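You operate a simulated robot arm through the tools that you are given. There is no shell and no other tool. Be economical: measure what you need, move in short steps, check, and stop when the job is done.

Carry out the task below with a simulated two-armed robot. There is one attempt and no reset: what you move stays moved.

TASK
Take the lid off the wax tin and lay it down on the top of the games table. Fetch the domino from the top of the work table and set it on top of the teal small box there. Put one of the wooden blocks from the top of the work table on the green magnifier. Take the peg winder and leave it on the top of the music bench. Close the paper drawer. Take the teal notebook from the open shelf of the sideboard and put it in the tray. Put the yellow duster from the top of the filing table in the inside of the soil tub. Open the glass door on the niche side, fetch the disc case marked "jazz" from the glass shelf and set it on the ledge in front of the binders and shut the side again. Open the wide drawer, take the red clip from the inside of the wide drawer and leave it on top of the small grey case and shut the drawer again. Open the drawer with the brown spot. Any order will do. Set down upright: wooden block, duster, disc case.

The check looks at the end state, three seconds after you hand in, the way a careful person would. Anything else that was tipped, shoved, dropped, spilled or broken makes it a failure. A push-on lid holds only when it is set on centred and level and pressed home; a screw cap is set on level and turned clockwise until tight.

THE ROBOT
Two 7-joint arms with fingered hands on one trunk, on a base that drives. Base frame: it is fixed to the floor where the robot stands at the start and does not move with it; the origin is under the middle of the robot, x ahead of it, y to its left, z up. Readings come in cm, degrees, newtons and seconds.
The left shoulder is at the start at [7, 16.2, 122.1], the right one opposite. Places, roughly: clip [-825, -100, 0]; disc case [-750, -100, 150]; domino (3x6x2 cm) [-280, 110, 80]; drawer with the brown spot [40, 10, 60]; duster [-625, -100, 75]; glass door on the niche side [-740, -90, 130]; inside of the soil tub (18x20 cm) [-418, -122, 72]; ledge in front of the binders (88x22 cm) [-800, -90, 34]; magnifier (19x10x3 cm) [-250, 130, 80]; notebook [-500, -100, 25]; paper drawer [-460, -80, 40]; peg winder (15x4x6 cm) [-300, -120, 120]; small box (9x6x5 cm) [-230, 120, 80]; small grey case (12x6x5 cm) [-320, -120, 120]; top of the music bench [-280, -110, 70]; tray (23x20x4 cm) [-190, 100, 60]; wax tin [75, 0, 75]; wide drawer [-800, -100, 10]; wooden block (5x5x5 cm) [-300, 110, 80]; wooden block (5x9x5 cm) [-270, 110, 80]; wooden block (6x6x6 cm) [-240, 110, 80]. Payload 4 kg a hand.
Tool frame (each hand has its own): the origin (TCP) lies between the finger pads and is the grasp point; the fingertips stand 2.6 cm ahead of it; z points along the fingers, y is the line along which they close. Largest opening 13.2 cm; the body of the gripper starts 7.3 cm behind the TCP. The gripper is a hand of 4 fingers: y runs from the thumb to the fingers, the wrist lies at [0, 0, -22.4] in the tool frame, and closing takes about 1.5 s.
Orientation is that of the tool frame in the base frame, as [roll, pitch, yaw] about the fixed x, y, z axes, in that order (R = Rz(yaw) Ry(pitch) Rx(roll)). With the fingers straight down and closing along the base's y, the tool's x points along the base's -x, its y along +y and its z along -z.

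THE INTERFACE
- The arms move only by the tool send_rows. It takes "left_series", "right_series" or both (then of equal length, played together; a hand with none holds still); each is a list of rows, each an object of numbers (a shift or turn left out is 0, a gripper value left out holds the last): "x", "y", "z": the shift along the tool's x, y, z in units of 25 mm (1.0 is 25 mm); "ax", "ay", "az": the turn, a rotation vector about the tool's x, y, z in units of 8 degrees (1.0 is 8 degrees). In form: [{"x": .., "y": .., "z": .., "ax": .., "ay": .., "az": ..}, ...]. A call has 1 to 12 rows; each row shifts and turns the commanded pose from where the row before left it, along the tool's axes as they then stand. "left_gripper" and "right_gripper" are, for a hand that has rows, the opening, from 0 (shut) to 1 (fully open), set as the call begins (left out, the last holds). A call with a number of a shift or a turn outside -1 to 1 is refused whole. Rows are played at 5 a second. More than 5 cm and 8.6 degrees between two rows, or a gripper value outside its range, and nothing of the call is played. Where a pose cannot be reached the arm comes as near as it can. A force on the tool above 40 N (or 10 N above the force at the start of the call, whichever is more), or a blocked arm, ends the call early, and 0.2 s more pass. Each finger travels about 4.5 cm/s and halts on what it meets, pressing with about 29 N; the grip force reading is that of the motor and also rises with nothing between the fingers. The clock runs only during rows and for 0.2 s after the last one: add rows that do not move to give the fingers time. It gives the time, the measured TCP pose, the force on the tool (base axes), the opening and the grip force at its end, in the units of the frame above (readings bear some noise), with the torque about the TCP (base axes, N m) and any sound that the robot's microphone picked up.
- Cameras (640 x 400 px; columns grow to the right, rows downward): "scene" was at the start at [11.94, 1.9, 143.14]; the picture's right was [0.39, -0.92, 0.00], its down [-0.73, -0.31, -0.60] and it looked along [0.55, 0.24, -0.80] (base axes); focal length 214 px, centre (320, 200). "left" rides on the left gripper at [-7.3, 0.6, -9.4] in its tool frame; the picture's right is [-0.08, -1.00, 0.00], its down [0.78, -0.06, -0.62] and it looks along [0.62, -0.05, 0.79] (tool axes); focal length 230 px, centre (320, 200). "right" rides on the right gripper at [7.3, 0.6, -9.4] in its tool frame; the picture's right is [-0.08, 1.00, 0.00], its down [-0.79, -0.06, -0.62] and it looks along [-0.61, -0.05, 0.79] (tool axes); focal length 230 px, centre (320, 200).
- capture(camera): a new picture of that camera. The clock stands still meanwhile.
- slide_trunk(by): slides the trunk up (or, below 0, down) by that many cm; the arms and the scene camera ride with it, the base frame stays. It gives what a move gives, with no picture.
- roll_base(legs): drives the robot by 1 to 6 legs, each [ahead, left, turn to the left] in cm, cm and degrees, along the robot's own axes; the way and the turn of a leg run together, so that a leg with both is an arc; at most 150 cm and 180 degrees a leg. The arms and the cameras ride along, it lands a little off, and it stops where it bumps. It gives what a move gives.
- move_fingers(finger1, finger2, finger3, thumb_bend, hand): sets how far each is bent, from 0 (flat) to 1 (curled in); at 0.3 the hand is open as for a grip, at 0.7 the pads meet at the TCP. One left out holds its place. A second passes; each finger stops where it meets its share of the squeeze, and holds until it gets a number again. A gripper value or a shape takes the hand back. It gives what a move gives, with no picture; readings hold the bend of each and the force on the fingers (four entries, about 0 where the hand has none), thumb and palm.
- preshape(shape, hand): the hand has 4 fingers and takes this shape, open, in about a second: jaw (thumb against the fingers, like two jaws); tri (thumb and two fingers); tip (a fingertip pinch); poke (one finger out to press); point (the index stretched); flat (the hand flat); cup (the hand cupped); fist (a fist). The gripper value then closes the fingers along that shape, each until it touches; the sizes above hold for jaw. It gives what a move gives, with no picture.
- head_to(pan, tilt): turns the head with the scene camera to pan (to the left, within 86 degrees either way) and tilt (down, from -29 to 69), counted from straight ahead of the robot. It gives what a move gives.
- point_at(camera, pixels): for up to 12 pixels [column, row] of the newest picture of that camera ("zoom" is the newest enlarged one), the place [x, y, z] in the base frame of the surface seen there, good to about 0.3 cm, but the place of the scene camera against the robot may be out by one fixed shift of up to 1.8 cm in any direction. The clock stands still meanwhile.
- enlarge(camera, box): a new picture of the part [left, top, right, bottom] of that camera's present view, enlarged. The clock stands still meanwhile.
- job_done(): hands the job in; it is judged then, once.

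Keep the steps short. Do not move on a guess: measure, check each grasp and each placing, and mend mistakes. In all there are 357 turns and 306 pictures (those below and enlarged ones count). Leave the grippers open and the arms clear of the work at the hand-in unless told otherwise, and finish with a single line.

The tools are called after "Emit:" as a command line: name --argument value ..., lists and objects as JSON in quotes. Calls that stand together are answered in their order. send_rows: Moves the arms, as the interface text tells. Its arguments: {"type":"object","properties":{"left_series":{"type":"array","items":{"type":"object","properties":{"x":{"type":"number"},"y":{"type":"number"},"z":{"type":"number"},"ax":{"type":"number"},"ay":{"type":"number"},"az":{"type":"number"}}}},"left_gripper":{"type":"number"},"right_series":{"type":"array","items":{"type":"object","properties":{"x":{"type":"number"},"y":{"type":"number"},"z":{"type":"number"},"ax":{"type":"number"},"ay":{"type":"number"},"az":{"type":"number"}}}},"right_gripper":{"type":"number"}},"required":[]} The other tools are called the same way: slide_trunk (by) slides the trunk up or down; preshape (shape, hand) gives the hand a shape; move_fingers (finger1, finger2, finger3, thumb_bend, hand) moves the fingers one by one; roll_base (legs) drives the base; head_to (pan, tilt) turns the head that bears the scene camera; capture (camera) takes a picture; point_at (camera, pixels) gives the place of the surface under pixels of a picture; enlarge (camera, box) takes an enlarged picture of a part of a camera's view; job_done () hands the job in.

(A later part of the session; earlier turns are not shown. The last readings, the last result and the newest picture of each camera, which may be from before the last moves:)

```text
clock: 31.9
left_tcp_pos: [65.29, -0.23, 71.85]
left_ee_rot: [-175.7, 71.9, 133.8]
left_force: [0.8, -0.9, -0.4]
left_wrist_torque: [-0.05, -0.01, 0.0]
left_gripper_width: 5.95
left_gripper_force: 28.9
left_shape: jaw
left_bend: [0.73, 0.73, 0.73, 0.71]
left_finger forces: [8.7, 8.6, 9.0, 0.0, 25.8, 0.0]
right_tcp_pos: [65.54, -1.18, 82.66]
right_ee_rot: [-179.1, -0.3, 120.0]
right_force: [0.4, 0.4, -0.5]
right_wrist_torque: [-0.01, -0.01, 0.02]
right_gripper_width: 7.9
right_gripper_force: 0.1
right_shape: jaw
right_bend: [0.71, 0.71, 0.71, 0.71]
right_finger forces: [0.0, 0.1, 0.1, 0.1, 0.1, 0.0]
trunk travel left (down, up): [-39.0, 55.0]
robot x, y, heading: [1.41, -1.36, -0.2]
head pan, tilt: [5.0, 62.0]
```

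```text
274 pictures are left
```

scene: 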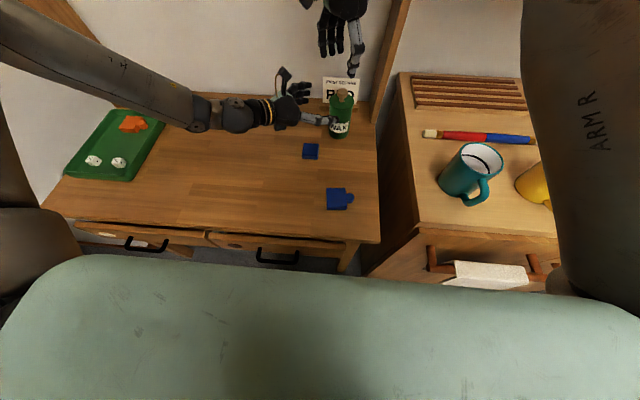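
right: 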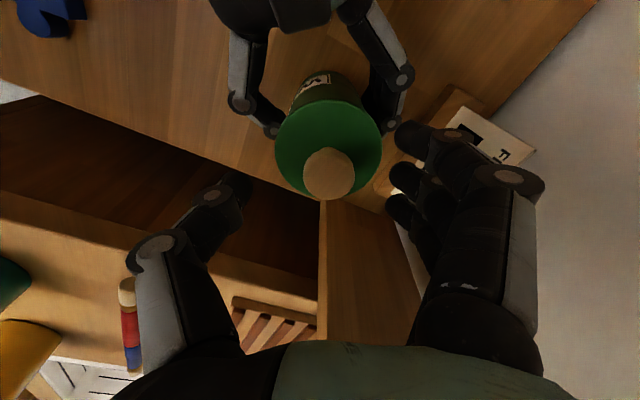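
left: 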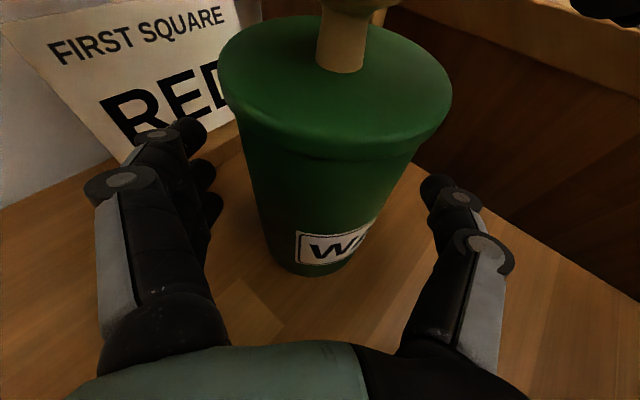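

Left grips well (9/9/9/26 N). Right hand: shift 0.6 cm and down 1.2 cm, then close on the knob.

Emit:
send_rows --right_series '[{"x": 0.2, "y": 0.12}, {"z": 0.25}, {"z": 0.24}, {}]'

Emit:
send_rows --right_series '[{}, {}, {}, {}, {}, {}, {}, {}]' --right_gripper 0

Emit:
capture --camera "right"

```text
clock: 32.9
left_tcp_pos: [65.39, -0.23, 71.79]
left_ee_rot: [-175.7, 71.8, 133.8]
left_force: [-0.3, -0.9, 0.7]
left_wrist_torque: [0.0, -0.03, -0.01]
left_gripper_width: 5.94
left_gripper_force: 28.7
left_shape: jaw
left_bend: [0.73, 0.73, 0.73, 0.71]
left_finger forces: [8.8, 8.7, 9.1, 0.1, 26.1, 0.0]
right_tcp_pos: [65.7, -0.7, 81.34]
right_ee_rot: [-179.3, -0.3, 120.1]
right_force: [0.0, 0.2, 0.3]
right_wrist_torque: [0.01, -0.02, -0.02]
right_gripper_width: 7.9
right_gripper_force: 0.0
right_shape: jaw
right_bend: [0.71, 0.71, 0.71, 0.71]
right_finger forces: [0.1, 0.0, 0.1, 0.1, 0.0, 0.0]
trunk travel left (down, up): [-39.0, 55.0]
robot x, y, heading: [1.44, -0.96, 0.0]
head pan, tilt: [5.0, 62.0]
```

```text
clock: 34.7
left_tcp_pos: [65.33, -0.29, 71.79]
left_ee_rot: [-175.7, 71.8, 133.9]
left_force: [0.4, 0.8, 0.0]
left_wrist_torque: [0.05, -0.03, -0.03]
left_gripper_width: 5.92
left_gripper_force: 28.9
left_shape: jaw
left_bend: [0.73, 0.73, 0.73, 0.71]
left_finger forces: [9.2, 9.6, 10.2, 0.0, 27.6, 0.1]
right_tcp_pos: [65.72, -0.59, 81.47]
right_ee_rot: [-179.2, -0.2, 120.0]
right_force: [-0.2, -0.3, -0.4]
right_wrist_torque: [0.01, 0.02, -0.06]
right_gripper_width: 0.77
right_gripper_force: 28.7
right_shape: jaw
right_bend: [0.68, 0.72, 0.69, 0.72]
right_finger forces: [0.0, 19.8, 5.3, 0.0, 20.2, 0.0]
trunk travel left (down, up): [-39.0, 55.0]
robot x, y, heading: [1.45, -1.86, 0.2]
head pan, tilt: [5.0, 62.0]
heard: snap
```

```text
273 pictures are left
```

right: 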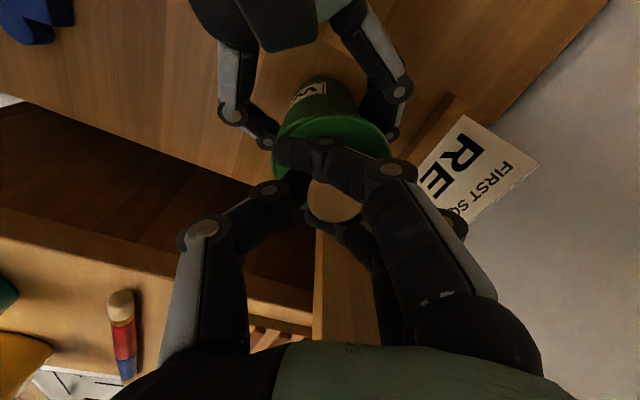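

A "snap" was heard. The right holds the knob; I lift it gently 1.2 cm and watch.

Emit:
send_rows --right_series '[{"z": -0.1}, {"z": -0.15}, {"z": -0.2}, {}]'

Emit:
enlarge --camera "scene" --box '[240, 40, 400, 140]'

Emit:
enlarge --camera "left" --box '[200, 0, 480, 175]'

```text
clock: 35.7
left_tcp_pos: [65.4, -0.3, 71.69]
left_ee_rot: [-175.6, 71.8, 133.9]
left_force: [0.7, 0.1, 0.1]
left_wrist_torque: [0.06, -0.02, 0.0]
left_gripper_width: 5.92
left_gripper_force: 29.0
left_shape: jaw
left_bend: [0.73, 0.73, 0.73, 0.71]
left_finger forces: [9.1, 9.5, 9.9, 0.0, 27.9, 0.1]
right_tcp_pos: [65.36, -0.63, 82.47]
right_ee_rot: [-179.3, -0.3, 120.0]
right_force: [0.8, 0.8, -0.1]
right_wrist_torque: [-0.01, 0.0, 0.01]
right_gripper_width: 0.74
right_gripper_force: 29.6
right_shape: jaw
right_bend: [0.68, 0.72, 0.69, 0.72]
right_finger forces: [0.0, 20.0, 5.3, 0.1, 20.4, 0.0]
trunk travel left (down, up): [-39.0, 55.0]
robot x, y, heading: [1.45, -1.31, 0.0]
head pan, tilt: [5.0, 62.0]
```

```text
4.00 times, centred on (320, 90) of scene
```

zoom: 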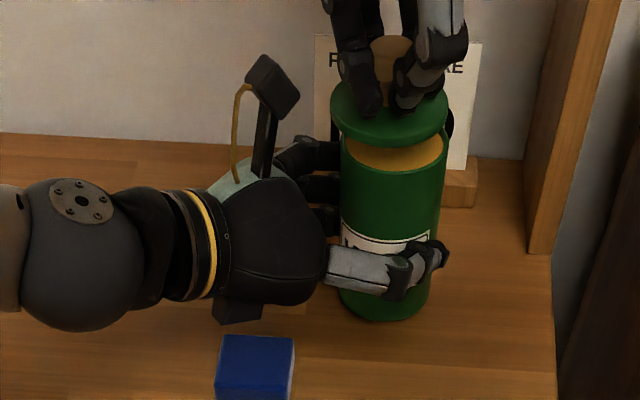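

```text
2.29 times, centred on (340, 88) of left
```

zoom: 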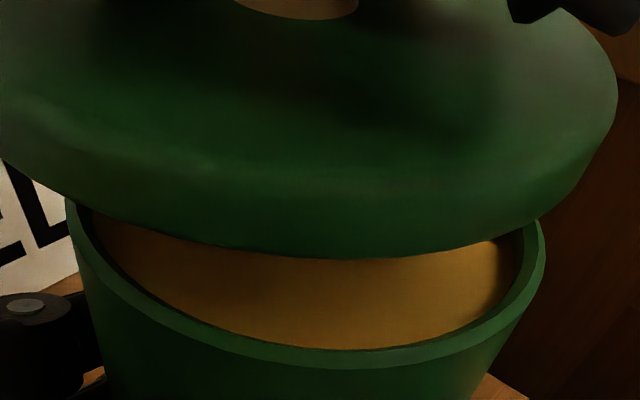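

The lid is off. I raise the lid 5 cm, then release the body and retract the left hand.

Emit:
send_rows --right_series '[{"z": -0.5}, {"z": -0.5}, {"z": -0.5}, {"z": -0.5}, {}]'

Emit:
send_rows --left_series '[{}, {}, {}, {}, {}, {"z": -0.5}, {"z": -1}, {"z": -1}, {"z": -1}, {"z": -1}, {"z": -1}]' --left_gripper 0.9

Emit:
capture --camera "scene"

Emit:
capture --camera "left"

```text
clock: 36.9
left_tcp_pos: [65.4, -0.2, 71.85]
left_ee_rot: [-175.7, 71.8, 133.9]
left_force: [-0.4, -0.2, -0.5]
left_wrist_torque: [0.02, 0.05, 0.04]
left_gripper_width: 5.93
left_gripper_force: 29.2
left_shape: jaw
left_bend: [0.73, 0.73, 0.73, 0.71]
left_finger forces: [9.0, 9.4, 9.8, 0.0, 27.9, 0.0]
right_tcp_pos: [63.26, 0.44, 86.6]
right_ee_rot: [-179.2, -0.5, 120.1]
right_force: [0.0, -0.6, 1.0]
right_wrist_torque: [-0.04, 0.0, 0.02]
right_gripper_width: 0.73
right_gripper_force: 28.9
right_shape: jaw
right_bend: [0.68, 0.72, 0.69, 0.72]
right_finger forces: [0.1, 20.5, 5.1, 0.1, 20.3, 0.0]
right hand out of reach, approached as far as the arm can: row 1, 2, 3, 4
trunk travel left (down, up): [-39.0, 55.0]
robot x, y, heading: [1.34, -1.63, 0.2]
head pan, tilt: [5.0, 62.0]
```

```text
clock: 39.3
left_tcp_pos: [57.09, 9.49, 76.26]
left_ee_rot: [-175.8, 71.9, 133.7]
left_force: [-0.1, -0.9, 0.8]
left_wrist_torque: [0.02, 0.01, 0.02]
left_gripper_width: 11.86
left_gripper_force: 0.1
left_shape: jaw
left_bend: [0.48, 0.48, 0.48, 0.44]
left_finger forces: [0.0, 0.0, 0.0, 0.0, 0.1, 0.0]
right_tcp_pos: [63.35, 0.36, 86.7]
right_ee_rot: [-179.3, -0.4, 119.9]
right_force: [-0.6, -0.4, -1.0]
right_wrist_torque: [0.04, 0.04, -0.04]
right_gripper_width: 0.73
right_gripper_force: 28.9
right_shape: jaw
right_bend: [0.68, 0.72, 0.69, 0.72]
right_finger forces: [0.0, 20.5, 5.1, 0.1, 20.3, 0.0]
trunk travel left (down, up): [-39.0, 55.0]
robot x, y, heading: [1.71, -1.82, -0.1]
head pan, tilt: [5.0, 62.0]
```

```text
270 pictures are left
```

scene: 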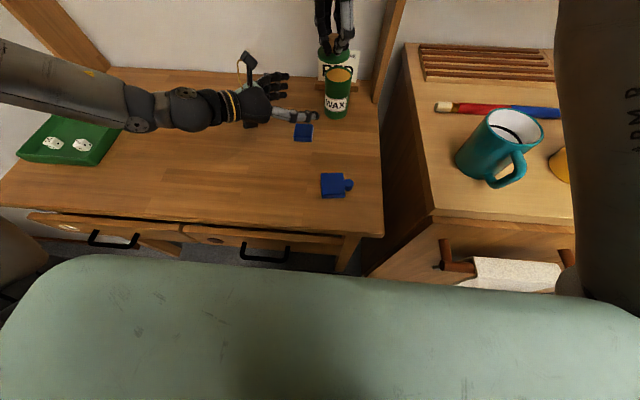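

```text
269 pictures are left
```

left: 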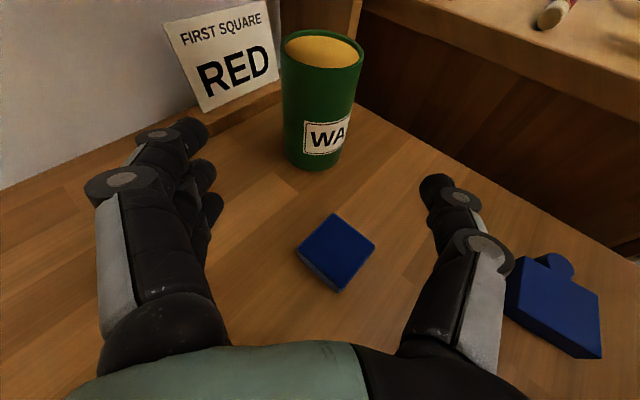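

Tin is standing, lid held. I retract the left hand up and to the left.

Emit:
send_rows --left_series '[{"z": -1}, {"z": -1, "y": 0.5}, {"z": -1, "y": 0.5}, {"z": -1, "y": 0.5}, {"z": -1, "y": 0.5, "x": -0.5}, {"z": -1, "y": 0.5, "x": -0.5}, {"z": -1, "y": 0.5, "x": -0.5}, {"z": -1, "y": 0.5, "x": -0.5}]'

Emit:
send_rows --right_series '[{"x": 0.93, "y": -0.24}, {"x": 0.93, "y": -0.24}, {"x": 0.93, "y": -0.24}, {"x": 0.93, "y": -0.24}, {"x": 0.93, "y": -0.24}, {"x": 0.93, "y": -0.24}, {"x": 0.93, "y": -0.24}, {"x": 0.93, "y": -0.24}, {"z": 1}, {"z": 1}, {"z": 1}]'

Emit:
capture --camera "scene"

Emit:
capture --camera "right"

```text
clock: 41.1
left_tcp_pos: [52.86, 29.22, 86.9]
left_ee_rot: [-175.8, 71.9, 133.9]
left_force: [-0.6, 0.9, -0.6]
left_wrist_torque: [0.02, -0.01, -0.02]
left_gripper_width: 11.85
left_gripper_force: 0.2
left_shape: jaw
left_bend: [0.48, 0.48, 0.48, 0.44]
left_finger forces: [0.1, 0.0, 0.0, 0.1, 0.0, 0.1]
right_tcp_pos: [63.26, 0.43, 86.72]
right_ee_rot: [-179.3, -0.3, 119.9]
right_force: [-0.8, -0.7, -0.4]
right_wrist_torque: [0.01, -0.02, 0.0]
right_gripper_width: 0.73
right_gripper_force: 29.0
right_shape: jaw
right_bend: [0.68, 0.72, 0.69, 0.72]
right_finger forces: [0.1, 21.1, 5.0, 0.0, 20.1, 0.0]
trunk travel left (down, up): [-39.0, 55.0]
robot x, y, heading: [1.17, -1.37, -0.0]
head pan, tilt: [5.0, 62.0]
```

```text
clock: 43.5
left_tcp_pos: [52.89, 29.11, 86.82]
left_ee_rot: [-175.7, 71.8, 133.9]
left_force: [-0.7, 0.3, -0.7]
left_wrist_torque: [0.01, 0.01, -0.02]
left_gripper_width: 11.87
left_gripper_force: 0.1
left_shape: jaw
left_bend: [0.48, 0.48, 0.48, 0.44]
left_finger forces: [0.1, 0.1, 0.1, 0.0, 0.0, 0.0]
right_tcp_pos: [49.82, 13.97, 79.28]
right_ee_rot: [-179.1, -0.3, 120.0]
right_force: [0.2, 0.8, -0.1]
right_wrist_torque: [0.01, 0.01, 0.02]
right_gripper_width: 0.71
right_gripper_force: 29.2
right_shape: jaw
right_bend: [0.68, 0.72, 0.7, 0.72]
right_finger forces: [0.0, 22.6, 4.6, 0.0, 19.6, 0.0]
trunk travel left (down, up): [-39.0, 55.0]
robot x, y, heading: [1.2, -1.4, 0.2]
head pan, tilt: [5.0, 62.0]
```

```text
268 pictures are left
```

scene: 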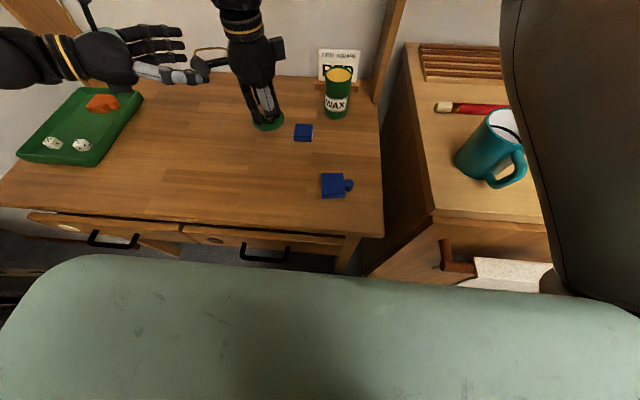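

```text
267 pictures are left
```

right: 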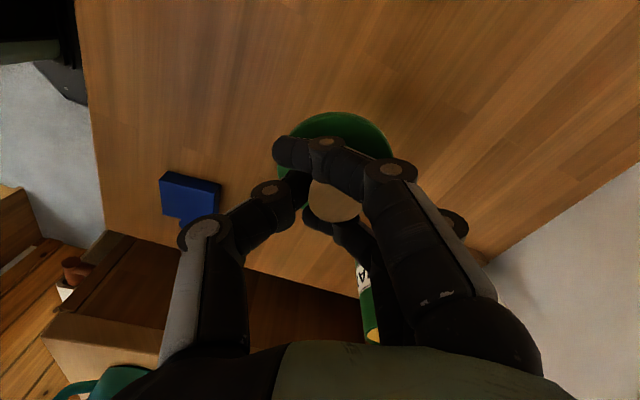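

Clear table under the lid. I lower 7.5 cm, then in small steps until contact.

Emit:
send_rows --right_series '[{"z": 1}, {"z": 1}, {"z": 0.8}, {"z": 0.2}, {}]'

Emit:
enlarge --camera "scene" --box '[220, 70, 340, 145]'

```text
clock: 44.7
left_tcp_pos: [52.8, 29.29, 86.77]
left_ee_rot: [-175.7, 71.9, 134.0]
left_force: [0.3, -0.2, 0.4]
left_wrist_torque: [0.02, 0.03, 0.01]
left_gripper_width: 11.88
left_gripper_force: 0.0
left_shape: jaw
left_bend: [0.48, 0.48, 0.48, 0.44]
left_finger forces: [0.0, 0.1, 0.0, 0.1, 0.0, 0.0]
right_tcp_pos: [49.24, 14.18, 71.8]
right_ee_rot: [-179.1, -0.3, 120.0]
right_force: [-0.4, 0.7, -0.9]
right_wrist_torque: [0.0, 0.02, -0.03]
right_gripper_width: 0.7
right_gripper_force: 29.5
right_shape: jaw
right_bend: [0.68, 0.72, 0.7, 0.72]
right_finger forces: [0.1, 23.5, 4.5, 0.1, 19.6, 0.1]
trunk travel left (down, up): [-39.0, 55.0]
robot x, y, heading: [1.81, -1.59, 0.1]
head pan, tilt: [5.0, 62.0]
```

```text
5.33 times, centred on (280, 108) of scene
```

zoom: 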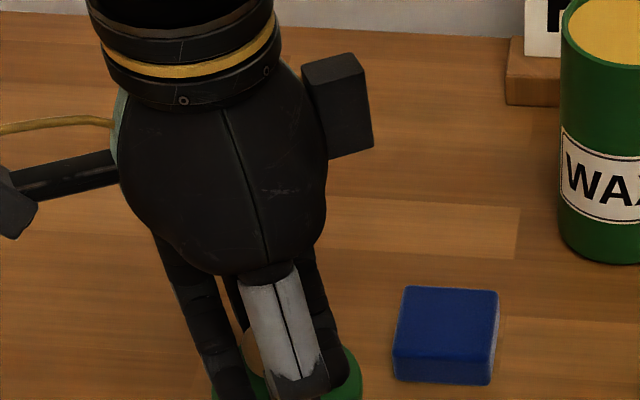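

Emit:
send_rows --right_series '[{"z": 0.12}, {"z": 0.12}, {"z": 0.12}, {}]'

Emit:
enlarge --camera "scene" --box '[210, 90, 330, 165]'

```text
clock: 45.7
left_tcp_pos: [52.79, 29.17, 86.8]
left_ee_rot: [-175.8, 71.8, 134.0]
left_force: [0.5, -0.3, -0.1]
left_wrist_torque: [0.0, 0.04, -0.01]
left_gripper_width: 11.87
left_gripper_force: 0.1
left_shape: jaw
left_bend: [0.48, 0.48, 0.48, 0.44]
left_finger forces: [0.0, 0.1, 0.0, 0.0, 0.1, 0.0]
right_tcp_pos: [49.5, 14.15, 70.97]
right_ee_rot: [-179.2, -0.3, 119.9]
right_force: [0.7, 0.3, 1.2]
right_wrist_torque: [0.01, -0.03, -0.02]
right_gripper_width: 0.7
right_gripper_force: 29.0
right_shape: jaw
right_bend: [0.68, 0.72, 0.7, 0.72]
right_finger forces: [0.0, 23.5, 4.5, 0.0, 19.5, 0.0]
trunk travel left (down, up): [-39.0, 55.0]
robot x, y, heading: [1.48, -1.02, 0.1]
head pan, tilt: [5.0, 62.0]
```

```text
5.33 times, centred on (270, 128) of scene
```

zoom: 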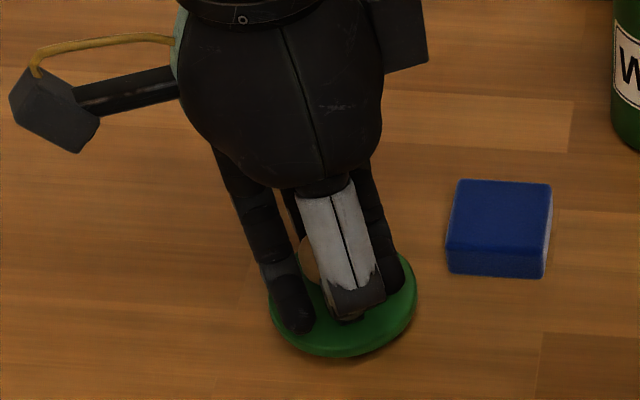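

Still slightly above. I go down in small steps until contact.

Emit:
send_rows --right_series '[{"z": 0.08}, {"z": 0.08}, {}]'

Emit:
send_rows --right_series '[{"z": 0.08}, {"z": 0.08}, {}]'

```text
clock: 46.5
left_tcp_pos: [52.85, 29.22, 86.86]
left_ee_rot: [-175.7, 71.9, 134.0]
left_force: [-0.3, 0.5, 0.1]
left_wrist_torque: [-0.02, -0.08, 0.01]
left_gripper_width: 11.84
left_gripper_force: 0.0
left_shape: jaw
left_bend: [0.48, 0.48, 0.48, 0.44]
left_finger forces: [0.1, 0.1, 0.1, 0.1, 0.1, 0.1]
right_tcp_pos: [49.31, 14.06, 70.54]
right_ee_rot: [-179.3, -0.3, 120.0]
right_force: [0.1, 0.0, 0.1]
right_wrist_torque: [-0.03, -0.02, 0.04]
right_gripper_width: 0.71
right_gripper_force: 29.1
right_shape: jaw
right_bend: [0.68, 0.72, 0.7, 0.72]
right_finger forces: [0.1, 23.6, 4.6, 0.1, 19.6, 0.0]
trunk travel left (down, up): [-39.0, 55.0]
robot x, y, heading: [1.27, -1.58, -0.3]
head pan, tilt: [5.0, 62.0]
```

```text
clock: 47.3
left_tcp_pos: [52.81, 29.18, 86.81]
left_ee_rot: [-175.9, 71.9, 133.9]
left_force: [-0.6, -0.4, 0.1]
left_wrist_torque: [0.07, -0.01, 0.0]
left_gripper_width: 11.86
left_gripper_force: 0.0
left_shape: jaw
left_bend: [0.48, 0.48, 0.48, 0.44]
left_finger forces: [0.1, 0.0, 0.0, 0.0, 0.0, 0.0]
right_tcp_pos: [49.47, 14.08, 70.16]
right_ee_rot: [-179.2, -0.3, 120.0]
right_force: [-0.3, 0.8, -0.9]
right_wrist_torque: [0.0, 0.01, 0.01]
right_gripper_width: 0.74
right_gripper_force: 29.4
right_shape: jaw
right_bend: [0.68, 0.72, 0.7, 0.72]
right_finger forces: [0.0, 23.7, 4.5, 0.1, 19.5, 0.0]
trunk travel left (down, up): [-39.0, 55.0]
robot x, y, heading: [1.3, -1.44, -0.1]
head pan, tilt: [5.0, 62.0]
```

Emit:
send_rows --right_series '[{"z": 0.06}, {"z": 0.06}, {"z": 0.06}, {}]'

Emit:
enlarge --camera "scene" --box '[210, 90, 330, 165]'

```text
clock: 48.3
left_tcp_pos: [52.78, 29.17, 86.89]
left_ee_rot: [-175.6, 71.8, 133.9]
left_force: [0.0, -0.4, -0.3]
left_wrist_torque: [-0.01, 0.01, -0.01]
left_gripper_width: 11.85
left_gripper_force: 0.1
left_shape: jaw
left_bend: [0.48, 0.48, 0.48, 0.44]
left_finger forces: [0.0, 0.0, 0.0, 0.0, 0.1, 0.0]
right_tcp_pos: [49.49, 14.18, 69.55]
right_ee_rot: [-179.2, -0.2, 120.0]
right_force: [0.4, 0.9, -0.4]
right_wrist_torque: [-0.01, -0.02, -0.02]
right_gripper_width: 0.72
right_gripper_force: 28.9
right_shape: jaw
right_bend: [0.68, 0.72, 0.7, 0.72]
right_finger forces: [0.0, 23.7, 4.5, 0.1, 19.4, 0.0]
trunk travel left (down, up): [-39.0, 55.0]
robot x, y, heading: [1.37, -1.84, -0.3]
head pan, tilt: [5.0, 62.0]
```

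```text
5.33 times, centred on (270, 128) of scene
```

zoom: 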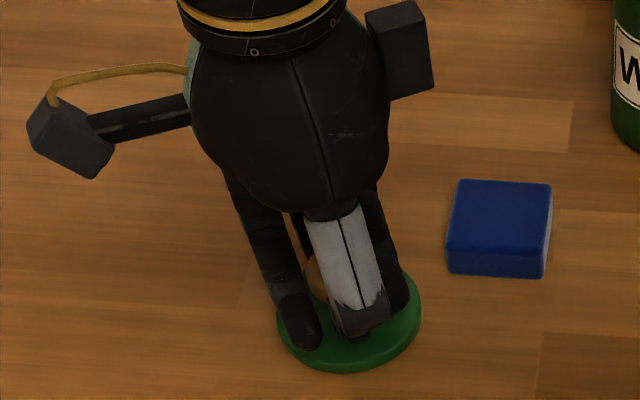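

Emit:
send_rows --right_series '[{"z": 0.05}, {"z": 0.05}, {"z": 0.05}, {}]'

Emit:
enlarge --camera "scene" --box '[210, 90, 330, 165]'

```text
clock: 49.3
left_tcp_pos: [52.71, 29.11, 86.85]
left_ee_rot: [-175.8, 71.8, 133.7]
left_force: [0.7, -0.4, -0.1]
left_wrist_torque: [-0.01, 0.01, 0.0]
left_gripper_width: 11.85
left_gripper_force: 0.1
left_shape: jaw
left_bend: [0.48, 0.48, 0.48, 0.44]
left_finger forces: [0.0, 0.0, 0.0, 0.1, 0.0, 0.0]
right_tcp_pos: [49.58, 14.22, 69.44]
right_ee_rot: [-179.3, -0.3, 119.9]
right_force: [0.9, -1.2, 11.1]
right_wrist_torque: [0.19, -0.14, 0.02]
right_gripper_width: 0.74
right_gripper_force: 29.0
right_shape: jaw
right_bend: [0.68, 0.73, 0.7, 0.72]
right_finger forces: [0.0, 28.9, 6.0, 0.1, 19.5, 0.1]
trunk travel left (down, up): [-39.0, 55.0]
robot x, y, heading: [1.84, -1.53, -0.1]
head pan, tilt: [5.0, 62.0]
```

```text
5.33 times, centred on (270, 128) of scene
```

zoom: 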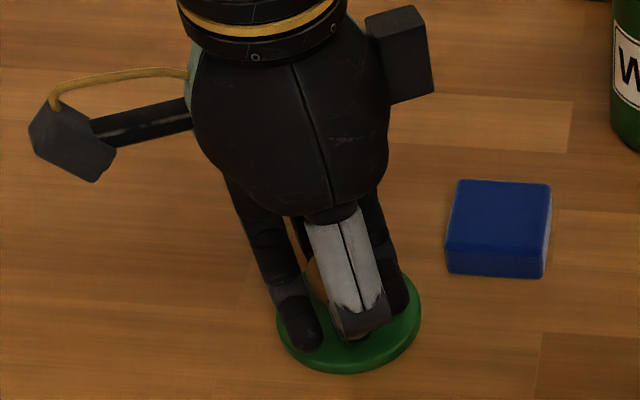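

Contact (11 N). I open and rise.

Emit:
send_rows --right_series '[{"z": -0.04}, {}, {}, {}, {}, {"z": -0.5}, {"z": -1}, {"z": -1}, {"z": -1}, {"z": -1}]' --right_gripper 0.6

Emit:
enlarge --camera "scene" --box '[200, 70, 360, 170]'

Emit:
enlarge --camera "scene" --box '[0, 200, 320, 270]'

```text
clock: 51.5
left_tcp_pos: [52.63, 29.19, 86.82]
left_ee_rot: [-175.8, 71.8, 133.8]
left_force: [-0.7, 0.1, -0.5]
left_wrist_torque: [0.01, -0.01, 0.02]
left_gripper_width: 11.87
left_gripper_force: 0.1
left_shape: jaw
left_bend: [0.48, 0.48, 0.48, 0.44]
left_finger forces: [0.0, 0.0, 0.0, 0.0, 0.0, 0.0]
right_tcp_pos: [49.55, 14.24, 80.79]
right_ee_rot: [-179.2, -0.3, 119.9]
right_force: [-0.4, 0.2, -0.3]
right_wrist_torque: [-0.02, 0.01, 0.0]
right_gripper_width: 7.86
right_gripper_force: 0.0
right_shape: jaw
right_bend: [0.71, 0.71, 0.71, 0.71]
right_finger forces: [0.0, 0.1, 0.0, 0.1, 0.0, 0.1]
trunk travel left (down, up): [-39.0, 55.0]
robot x, y, heading: [1.54, -1.25, -0.2]
head pan, tilt: [5.0, 62.0]
```

```text
4.00 times, centred on (280, 120) of scene
```

zoom: 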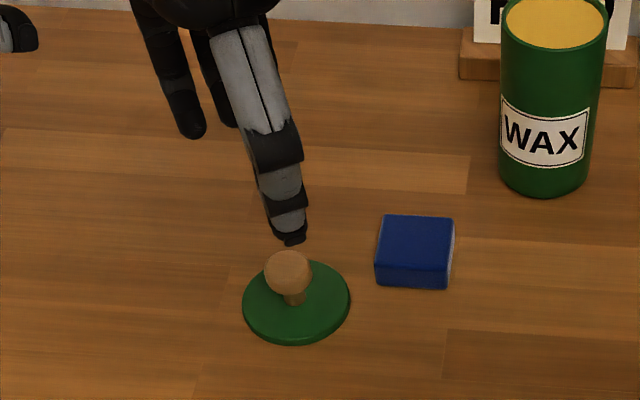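

```text
2.00 times, centred on (160, 235) of scene
```

zoom: 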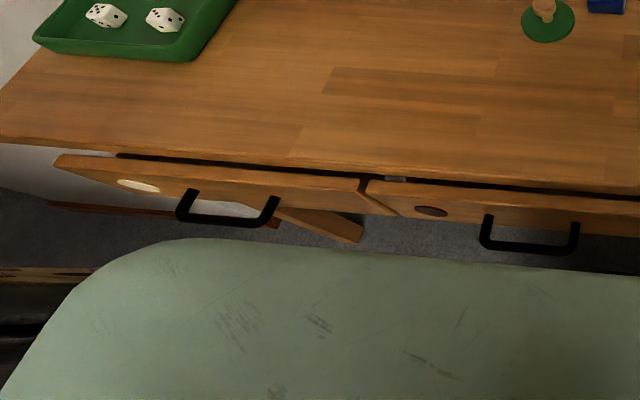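

Lid lies flat. The brown spot is on the right drawer (zoom (431,211)), with a black bar handle around (530,240). I measure it.

Emit:
point_at --camera "zoom" --pixels '[[431, 211], [530, 250], [487, 235], [575, 235], [450, 197], [600, 225], [230, 215], [540, 185], [250, 160], [480, 217]]'

Emit:
head_to --pan 20 --tilt 66

Emit:
capture --camera "scene"

Emit:
capture --camera "right"

```text
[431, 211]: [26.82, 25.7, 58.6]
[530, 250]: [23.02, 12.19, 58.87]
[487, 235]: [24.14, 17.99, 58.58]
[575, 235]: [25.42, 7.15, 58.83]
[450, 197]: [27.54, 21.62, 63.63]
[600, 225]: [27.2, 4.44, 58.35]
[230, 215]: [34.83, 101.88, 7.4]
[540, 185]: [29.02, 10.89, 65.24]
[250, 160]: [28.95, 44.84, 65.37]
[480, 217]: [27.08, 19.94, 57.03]
```

```text
clock: 52.3
left_tcp_pos: [52.69, 29.22, 86.82]
left_ee_rot: [-175.8, 71.9, 133.9]
left_force: [0.9, 0.1, -0.9]
left_wrist_torque: [0.01, 0.0, 0.0]
left_gripper_width: 11.85
left_gripper_force: 0.1
left_shape: jaw
left_bend: [0.48, 0.48, 0.48, 0.44]
left_finger forces: [0.0, 0.0, 0.1, 0.1, 0.1, 0.0]
right_tcp_pos: [49.62, 14.14, 80.74]
right_ee_rot: [-179.2, -0.3, 120.0]
right_force: [-0.4, -0.6, -0.1]
right_wrist_torque: [0.01, 0.01, -0.01]
right_gripper_width: 7.91
right_gripper_force: 0.1
right_shape: jaw
right_bend: [0.71, 0.71, 0.71, 0.71]
right_finger forces: [0.1, 0.0, 0.1, 0.0, 0.0, 0.0]
trunk travel left (down, up): [-39.0, 55.0]
robot x, y, heading: [1.61, -1.28, 0.1]
head pan, tilt: [20.0, 66.0]
```

```text
260 pictures are left
```

scene: 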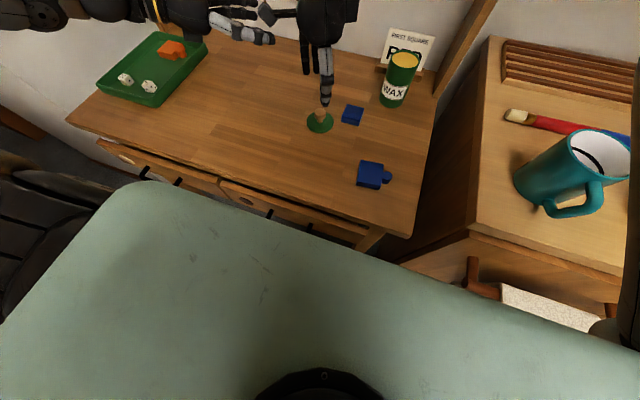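

```text
259 pictures are left
```

right: 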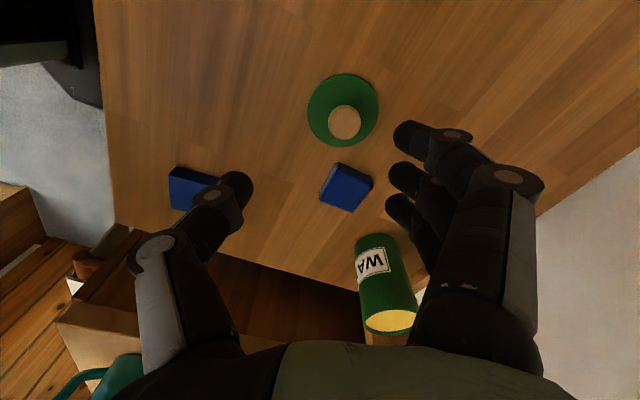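

Handle bar is at about x 24, y 8–19, z 58, right in front of my chest. I back off 45 cm with the hands high, then look.

Emit:
roll_base --legs '[[-45, 0, 0]]'

Emit:
head_to --pan 0 --tilt 40

Emit:
capture --camera "scene"

```text
clock: 55.0
left_tcp_pos: [7.47, 29.21, 86.98]
left_ee_rot: [-175.7, 71.8, 134.3]
left_force: [-0.1, 0.4, 0.9]
left_wrist_torque: [-0.01, 0.01, 0.02]
left_gripper_width: 11.85
left_gripper_force: 0.0
left_shape: jaw
left_bend: [0.48, 0.48, 0.48, 0.44]
left_finger forces: [0.1, 0.0, 0.1, 0.1, 0.1, 0.0]
right_tcp_pos: [4.36, 14.32, 81.06]
right_ee_rot: [-179.3, -0.5, 120.3]
right_force: [-0.9, -0.8, 0.0]
right_wrist_torque: [0.0, -0.02, 0.01]
right_gripper_width: 7.89
right_gripper_force: 0.0
right_shape: jaw
right_bend: [0.71, 0.71, 0.71, 0.71]
right_finger forces: [0.0, 0.0, 0.1, 0.0, 0.1, 0.0]
trunk travel left (down, up): [-39.0, 55.0]
robot x, y, heading: [-44.05, -1.41, 0.3]
head pan, tilt: [20.0, 66.0]
```

```text
clock: 55.9
left_tcp_pos: [6.9, 29.29, 87.37]
left_ee_rot: [-176.7, 72.2, 133.4]
left_force: [-0.2, 0.0, 0.7]
left_wrist_torque: [-0.01, 0.0, 0.02]
left_gripper_width: 11.86
left_gripper_force: 0.1
left_shape: jaw
left_bend: [0.48, 0.48, 0.48, 0.44]
left_finger forces: [0.0, 0.0, 0.1, 0.1, 0.1, 0.0]
right_tcp_pos: [3.82, 14.35, 81.35]
right_ee_rot: [-179.7, -0.2, 120.3]
right_force: [-0.2, -0.5, 0.0]
right_wrist_torque: [0.0, -0.02, -0.03]
right_gripper_width: 7.87
right_gripper_force: 0.0
right_shape: jaw
right_bend: [0.71, 0.71, 0.71, 0.71]
right_finger forces: [0.0, 0.0, 0.0, 0.0, 0.0, 0.2]
trunk travel left (down, up): [-39.0, 55.0]
robot x, y, heading: [-43.79, -1.68, 0.5]
head pan, tilt: [0.0, 40.0]
```

```text
258 pictures are left
```

scene: 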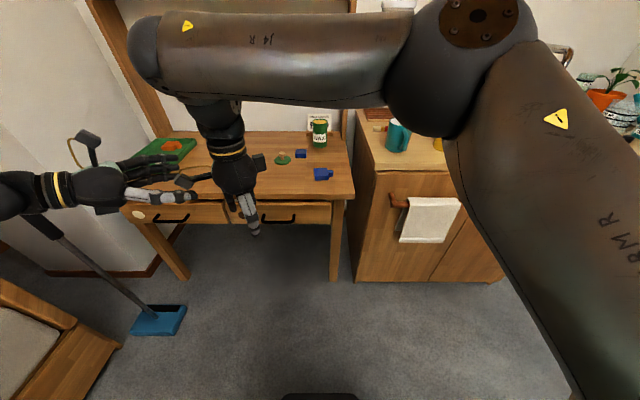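

I use the left hand, whose shoulder is straight in front of the handle: yaw it back to forward and level it; the right hand moves right out of view.

Emit:
send_rows --left_series '[{"ax": -0.91, "az": -0.3}, {"ax": -0.91, "az": -0.3}, {"ax": -0.91, "az": -0.3}, {"ax": -0.91, "az": -0.3}, {"ax": -0.91, "az": -0.3}, {"ax": -0.91, "az": -0.3}, {"ay": -0.75}, {"ay": -0.75}, {"ay": -0.75}, {}]' --left_gripper 0.6 --right_series '[{"x": -0.86, "y": -0.5}, {"x": -0.86, "y": -0.5}, {"x": -0.86, "y": -0.5}, {"x": -0.86, "y": -0.5}, {"x": -0.86, "y": -0.5}, {"x": -0.86, "y": -0.5}, {"x": -0.86, "y": -0.5}, {"x": -0.86, "y": -0.5}, {"x": -0.86, "y": -0.5}, {"x": -0.86, "y": -0.5}]'

Emit:
send_rows --left_series '[{"az": 0.94}, {"az": 0.94}, {"az": 0.94}, {"az": 0.94}, {"az": 0.94}, {"az": 0.94}, {"az": 0.94}, {"az": 0.94}, {"az": 0.94}, {"az": 0.94}, {"az": 0.94}, {"az": 0.94}]'

Emit:
capture --camera "scene"

```text
clock: 58.1
left_tcp_pos: [9.88, 31.46, 87.93]
left_ee_rot: [-126.5, 84.9, -133.3]
left_force: [0.1, -0.8, -0.3]
left_wrist_torque: [0.0, 0.0, 0.01]
left_gripper_width: 7.98
left_gripper_force: 0.0
left_shape: jaw
left_bend: [0.71, 0.71, 0.71, 0.7]
left_finger forces: [0.0, 0.0, 0.1, 0.0, 0.0, 0.0]
left hand out of reach, approached as far as the arm can: row 5, 6, 7, 8, 9
right_tcp_pos: [3.73, -10.45, 81.05]
right_ee_rot: [-179.7, -0.1, 120.5]
right_force: [-0.7, -0.4, -0.4]
right_wrist_torque: [0.02, 0.03, -0.01]
right_gripper_width: 7.88
right_gripper_force: 0.0
right_shape: jaw
right_bend: [0.71, 0.71, 0.71, 0.71]
right_finger forces: [0.0, 0.0, 0.0, 0.0, 0.0, 0.1]
trunk travel left (down, up): [-39.0, 55.0]
robot x, y, heading: [-43.91, -1.07, 0.5]
head pan, tilt: [0.0, 40.0]
```

```text
clock: 60.7
left_tcp_pos: [7.87, 36.52, 93.42]
left_ee_rot: [105.7, 78.7, 98.4]
left_force: [0.1, -0.1, -0.4]
left_wrist_torque: [0.01, -0.02, 0.02]
left_gripper_width: 7.97
left_gripper_force: 0.0
left_shape: jaw
left_bend: [0.71, 0.71, 0.71, 0.7]
left_finger forces: [0.1, 0.0, 0.1, 0.0, 0.1, 0.0]
left hand out of reach, approached as far as the arm can: row 1, 2, 3, 4, 5, 6, 7, 8, 9, 10, 11, 12
right_tcp_pos: [3.65, -10.41, 81.1]
right_ee_rot: [-179.6, -0.1, 120.3]
right_force: [0.0, 0.7, -0.2]
right_wrist_torque: [-0.05, -0.02, 0.0]
right_gripper_width: 7.9
right_gripper_force: 0.1
right_shape: jaw
right_bend: [0.71, 0.71, 0.71, 0.71]
right_finger forces: [0.0, 0.0, 0.0, 0.0, 0.0, 0.0]
trunk travel left (down, up): [-39.0, 55.0]
robot x, y, heading: [-44.09, -1.49, 0.4]
head pan, tilt: [0.0, 40.0]
```

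```text
257 pictures are left
```

scene: 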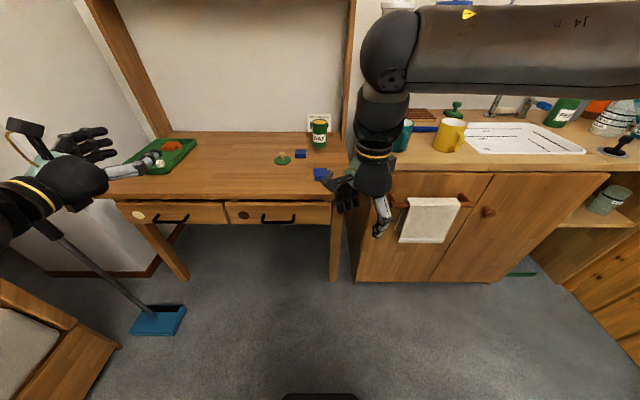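

Rolling that way is blocked. I try the opposite roll.

Emit:
send_rows --left_series '[{"az": -0.94}, {"az": -0.94}, {"az": -0.94}, {"az": -0.94}, {"az": -0.94}, {"az": -0.94}, {"az": -0.94}, {"az": -0.94}, {"az": -0.94}, {"az": -0.94}, {"az": -0.94}, {"az": -0.94}]'

Emit:
capture --camera "scene"

```text
clock: 63.3
left_tcp_pos: [7.97, 36.65, 93.45]
left_ee_rot: [-93.1, 10.5, -97.7]
left_force: [0.0, -0.1, 0.4]
left_wrist_torque: [-0.01, 0.04, 0.03]
left_gripper_width: 7.97
left_gripper_force: 0.1
left_shape: jaw
left_bend: [0.71, 0.71, 0.71, 0.7]
left_finger forces: [0.0, 0.0, 0.1, 0.0, 0.0, 0.0]
right_tcp_pos: [3.66, -10.48, 81.03]
right_ee_rot: [-179.5, -0.2, 120.3]
right_force: [-0.1, 0.5, -0.8]
right_wrist_torque: [-0.02, 0.02, 0.0]
right_gripper_width: 7.89
right_gripper_force: 0.0
right_shape: jaw
right_bend: [0.71, 0.71, 0.71, 0.71]
right_finger forces: [0.0, 0.0, 0.0, 0.0, 0.0, 0.0]
trunk travel left (down, up): [-39.0, 55.0]
robot x, y, heading: [-44.0, -1.67, 0.4]
head pan, tilt: [0.0, 40.0]
```

```text
256 pictures are left
```

scene: 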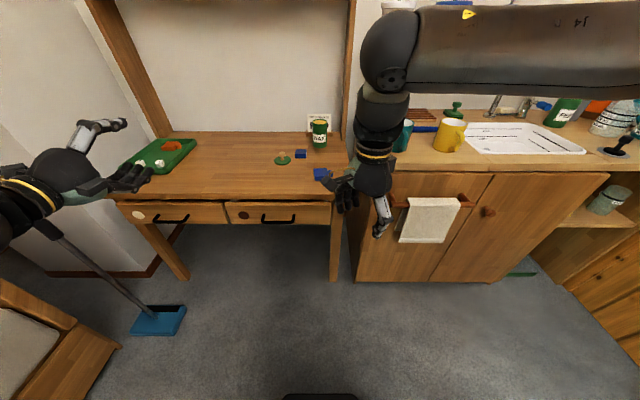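

That pose is reachable (thumb on top, fingers below, pointing ahead). I level it, lower the trunk 20 cm and bring the hand before the handle.

Emit:
slide_trunk --by -20

Emit:
send_rows --left_series '[{"ax": 0.18, "ay": -0.45, "az": -0.65}, {"ax": 0.18, "ay": -0.45, "az": -0.65}, {"x": 0.92, "y": 0.61, "z": 0.1}, {"x": 0.92, "y": 0.61, "z": 0.1}, {"x": 0.92, "y": 0.61, "z": 0.1}, {"x": 0.92, "y": 0.61, "z": 0.1}, {"x": 0.92, "y": 0.61, "z": 0.1}, {"x": 0.92, "y": 0.61, "z": 0.1}, {"x": 0.92, "y": 0.61, "z": 0.1}, {"x": 0.92, "y": 0.61, "z": 0.1}, {"x": 0.92, "y": 0.61, "z": 0.1}, {"x": 0.92, "y": 0.61, "z": 0.1}]' --left_gripper 0.5

Emit:
capture --camera "scene"

Emit:
capture --camera "left"

```text
clock: 65.5
left_tcp_pos: [7.98, 36.62, 73.56]
left_ee_rot: [-93.1, 10.6, -97.7]
left_force: [0.3, -0.2, 0.7]
left_wrist_torque: [-0.03, -0.02, -0.03]
left_gripper_width: 7.96
left_gripper_force: 0.0
left_shape: jaw
left_bend: [0.71, 0.71, 0.71, 0.7]
left_finger forces: [0.0, 0.0, 0.0, 0.0, 0.1, 0.1]
right_tcp_pos: [3.67, -10.42, 61.06]
right_ee_rot: [-179.6, -0.2, 120.3]
right_force: [1.0, -0.3, -0.1]
right_wrist_torque: [0.01, -0.01, 0.0]
right_gripper_width: 7.9
right_gripper_force: 0.1
right_shape: jaw
right_bend: [0.71, 0.71, 0.71, 0.71]
right_finger forces: [0.1, 0.0, 0.0, 0.1, 0.0, 0.0]
trunk travel left (down, up): [-19.0, 75.0]
robot x, y, heading: [-43.78, -1.35, 0.1]
head pan, tilt: [0.0, 40.0]
```

```text
clock: 68.1
left_tcp_pos: [8.28, 37.85, 72.73]
left_ee_rot: [-89.5, 0.4, -90.3]
left_force: [0.1, 0.5, -0.3]
left_wrist_torque: [0.0, -0.03, 0.03]
left_gripper_width: 6.69
left_gripper_force: 0.1
left_shape: jaw
left_bend: [0.73, 0.73, 0.73, 0.7]
left_finger forces: [0.0, 0.0, 0.1, 0.1, 0.1, 0.1]
left hand out of reach, approached as far as the arm can: row 2, 3, 4, 5, 6, 7, 8, 9, 10, 11, 12
right_tcp_pos: [3.63, -10.39, 61.04]
right_ee_rot: [-179.6, -0.2, 120.4]
right_force: [-0.7, -0.3, -0.8]
right_wrist_torque: [0.0, -0.01, 0.01]
right_gripper_width: 7.89
right_gripper_force: 0.1
right_shape: jaw
right_bend: [0.71, 0.71, 0.71, 0.71]
right_finger forces: [0.2, 0.0, 0.0, 0.0, 0.0, 0.1]
trunk travel left (down, up): [-19.0, 75.0]
robot x, y, heading: [-43.76, -1.5, 0.3]
head pan, tilt: [0.0, 40.0]
```

```text
255 pictures are left
```

scene: 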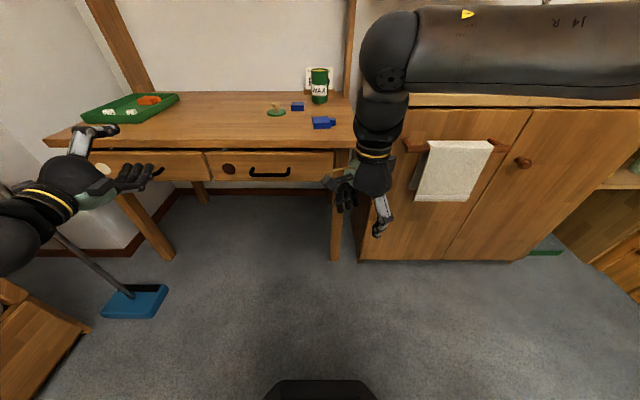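

```text
254 pictures are left
```

left: 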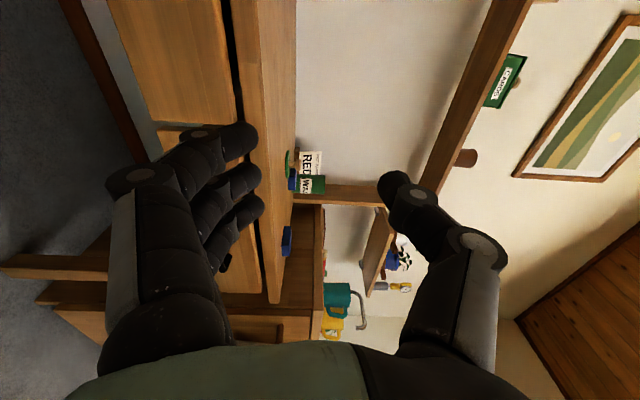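

The arm won't fold in further, so I keep its posture and use base and trunk: drive 24 cm right, trunk down 14.5.

Emit:
roll_base --legs '[[0, -24, 0]]'

Emit:
slide_trunk --by -14.5

Emit:
capture --camera "left"

Emit:
capture --camera "scene"

```text
clock: 69.8
left_tcp_pos: [8.19, 14.54, 72.59]
left_ee_rot: [-89.5, 0.5, -90.3]
left_force: [-0.5, 0.7, 0.3]
left_wrist_torque: [0.0, -0.01, 0.0]
left_gripper_width: 6.66
left_gripper_force: 0.2
left_shape: jaw
left_bend: [0.73, 0.73, 0.73, 0.7]
left_finger forces: [0.0, 0.1, 0.1, 0.1, 0.1, 0.0]
right_tcp_pos: [3.58, -33.53, 61.01]
right_ee_rot: [-179.7, 0.0, 120.2]
right_force: [0.3, 0.0, 0.5]
right_wrist_torque: [0.0, -0.02, 0.0]
right_gripper_width: 7.9
right_gripper_force: 0.1
right_shape: jaw
right_bend: [0.71, 0.71, 0.71, 0.71]
right_finger forces: [0.0, 0.1, 0.0, 0.0, 0.0, 0.1]
trunk travel left (down, up): [-19.0, 75.0]
robot x, y, heading: [-43.77, -24.92, 0.4]
head pan, tilt: [0.0, 40.0]
```

```text
clock: 71.5
left_tcp_pos: [8.09, 14.61, 58.04]
left_ee_rot: [-89.5, 0.4, -90.3]
left_force: [0.9, 0.3, 0.0]
left_wrist_torque: [-0.01, -0.01, 0.04]
left_gripper_width: 6.66
left_gripper_force: 0.0
left_shape: jaw
left_bend: [0.73, 0.73, 0.73, 0.7]
left_finger forces: [0.0, 0.1, 0.0, 0.1, 0.0, 0.1]
right_tcp_pos: [3.61, -33.7, 46.55]
right_ee_rot: [-179.7, -0.2, 120.2]
right_force: [0.0, -0.2, 1.4]
right_wrist_torque: [0.02, 0.0, 0.0]
right_gripper_width: 7.9
right_gripper_force: 0.1
right_shape: jaw
right_bend: [0.71, 0.71, 0.71, 0.71]
right_finger forces: [0.0, 0.0, 0.0, 0.0, 0.0, 0.1]
trunk travel left (down, up): [-4.5, 89.5]
robot x, y, heading: [-43.88, -24.82, 0.4]
head pan, tilt: [0.0, 40.0]
```

```text
253 pictures are left
```

left: 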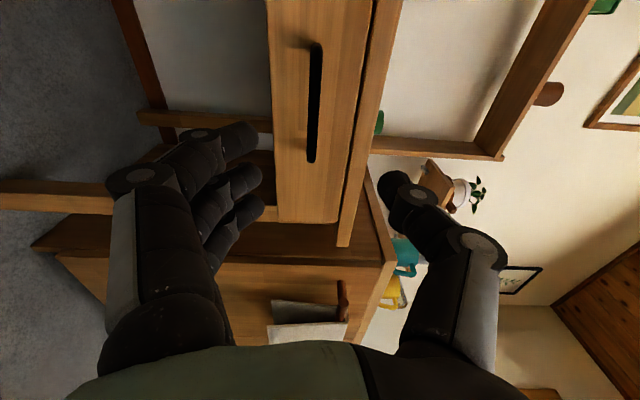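

```text
252 pictures are left
```

scene: 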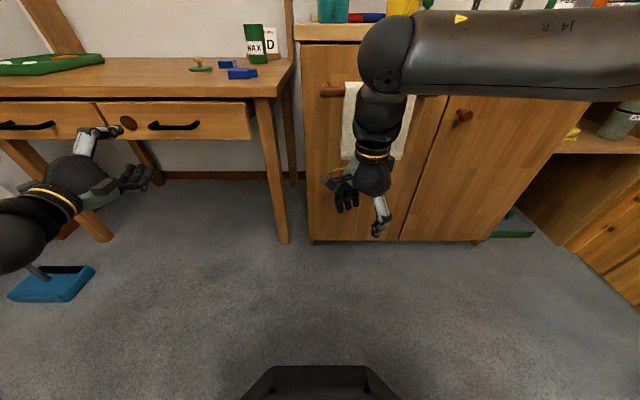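

I see the handle bar from (318,50) to (312,160) in the left view and measure it.

Emit:
point_at --camera "left" --pixels '[[318, 50], [317, 80], [315, 110], [312, 150], [311, 162], [340, 110], [295, 110], [352, 110], [280, 110], [300, 200]]'

Emit:
enlarge --camera "left" --box '[240, 20, 400, 240]'

```text
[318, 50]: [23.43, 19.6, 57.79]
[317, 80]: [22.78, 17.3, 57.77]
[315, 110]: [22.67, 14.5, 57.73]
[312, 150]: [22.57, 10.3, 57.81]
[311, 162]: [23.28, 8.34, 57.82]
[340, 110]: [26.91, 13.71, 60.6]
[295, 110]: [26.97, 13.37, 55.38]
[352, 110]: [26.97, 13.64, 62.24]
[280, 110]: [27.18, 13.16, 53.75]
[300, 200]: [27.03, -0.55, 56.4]
```

```text
1.82 times, centred on (320, 130) of left
```

zoom: 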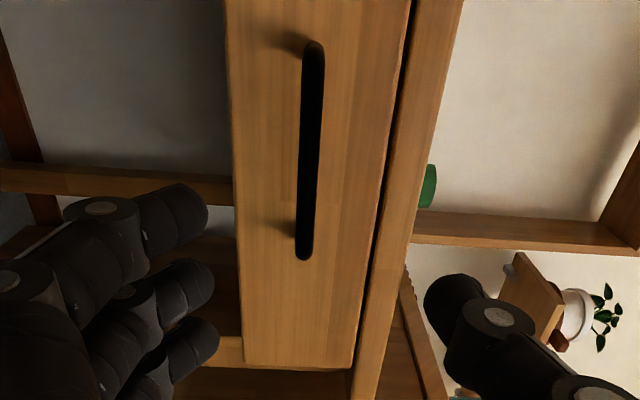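

Bar centre is (23.1, 14.0, 57.8). I advance 14.7 cm with the left hand open around it.

Emit:
send_rows --left_series '[{"x": 0.24}, {"z": 1}, {"z": 1}, {"z": 1}, {"z": 1}, {"z": 1}, {"z": 0.85}, {}]'

Emit:
capture --camera "left"

```text
clock: 73.3
left_tcp_pos: [22.7, 14.89, 58.46]
left_ee_rot: [-89.5, 0.5, -90.3]
left_force: [-0.3, -0.6, 0.3]
left_wrist_torque: [0.02, 0.0, -0.03]
left_gripper_width: 6.66
left_gripper_force: 0.1
left_shape: jaw
left_bend: [0.73, 0.73, 0.73, 0.7]
left_finger forces: [0.0, 0.0, 0.0, 0.0, 0.0, 0.0]
left hand out of reach, approached as far as the arm can: row 1
right_tcp_pos: [3.71, -33.61, 46.41]
right_ee_rot: [-179.6, -0.1, 120.2]
right_force: [0.2, 0.3, -0.4]
right_wrist_torque: [0.0, 0.0, -0.02]
right_gripper_width: 7.88
right_gripper_force: 0.1
right_shape: jaw
right_bend: [0.71, 0.71, 0.71, 0.71]
right_finger forces: [0.1, 0.0, 0.0, 0.1, 0.1, 0.0]
trunk travel left (down, up): [-4.5, 89.5]
robot x, y, heading: [-43.47, -24.84, 0.3]
head pan, tilt: [0.0, 40.0]
```

```text
250 pictures are left
```

left: 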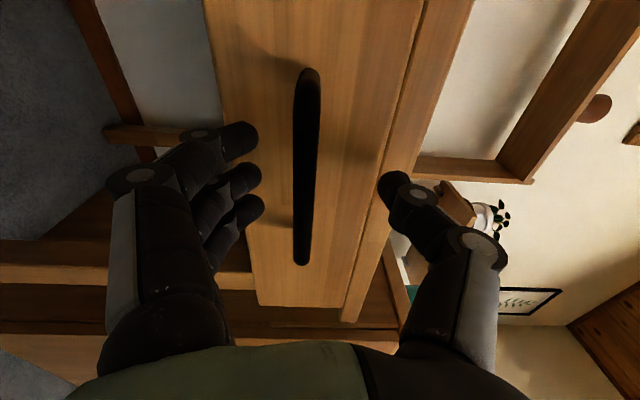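

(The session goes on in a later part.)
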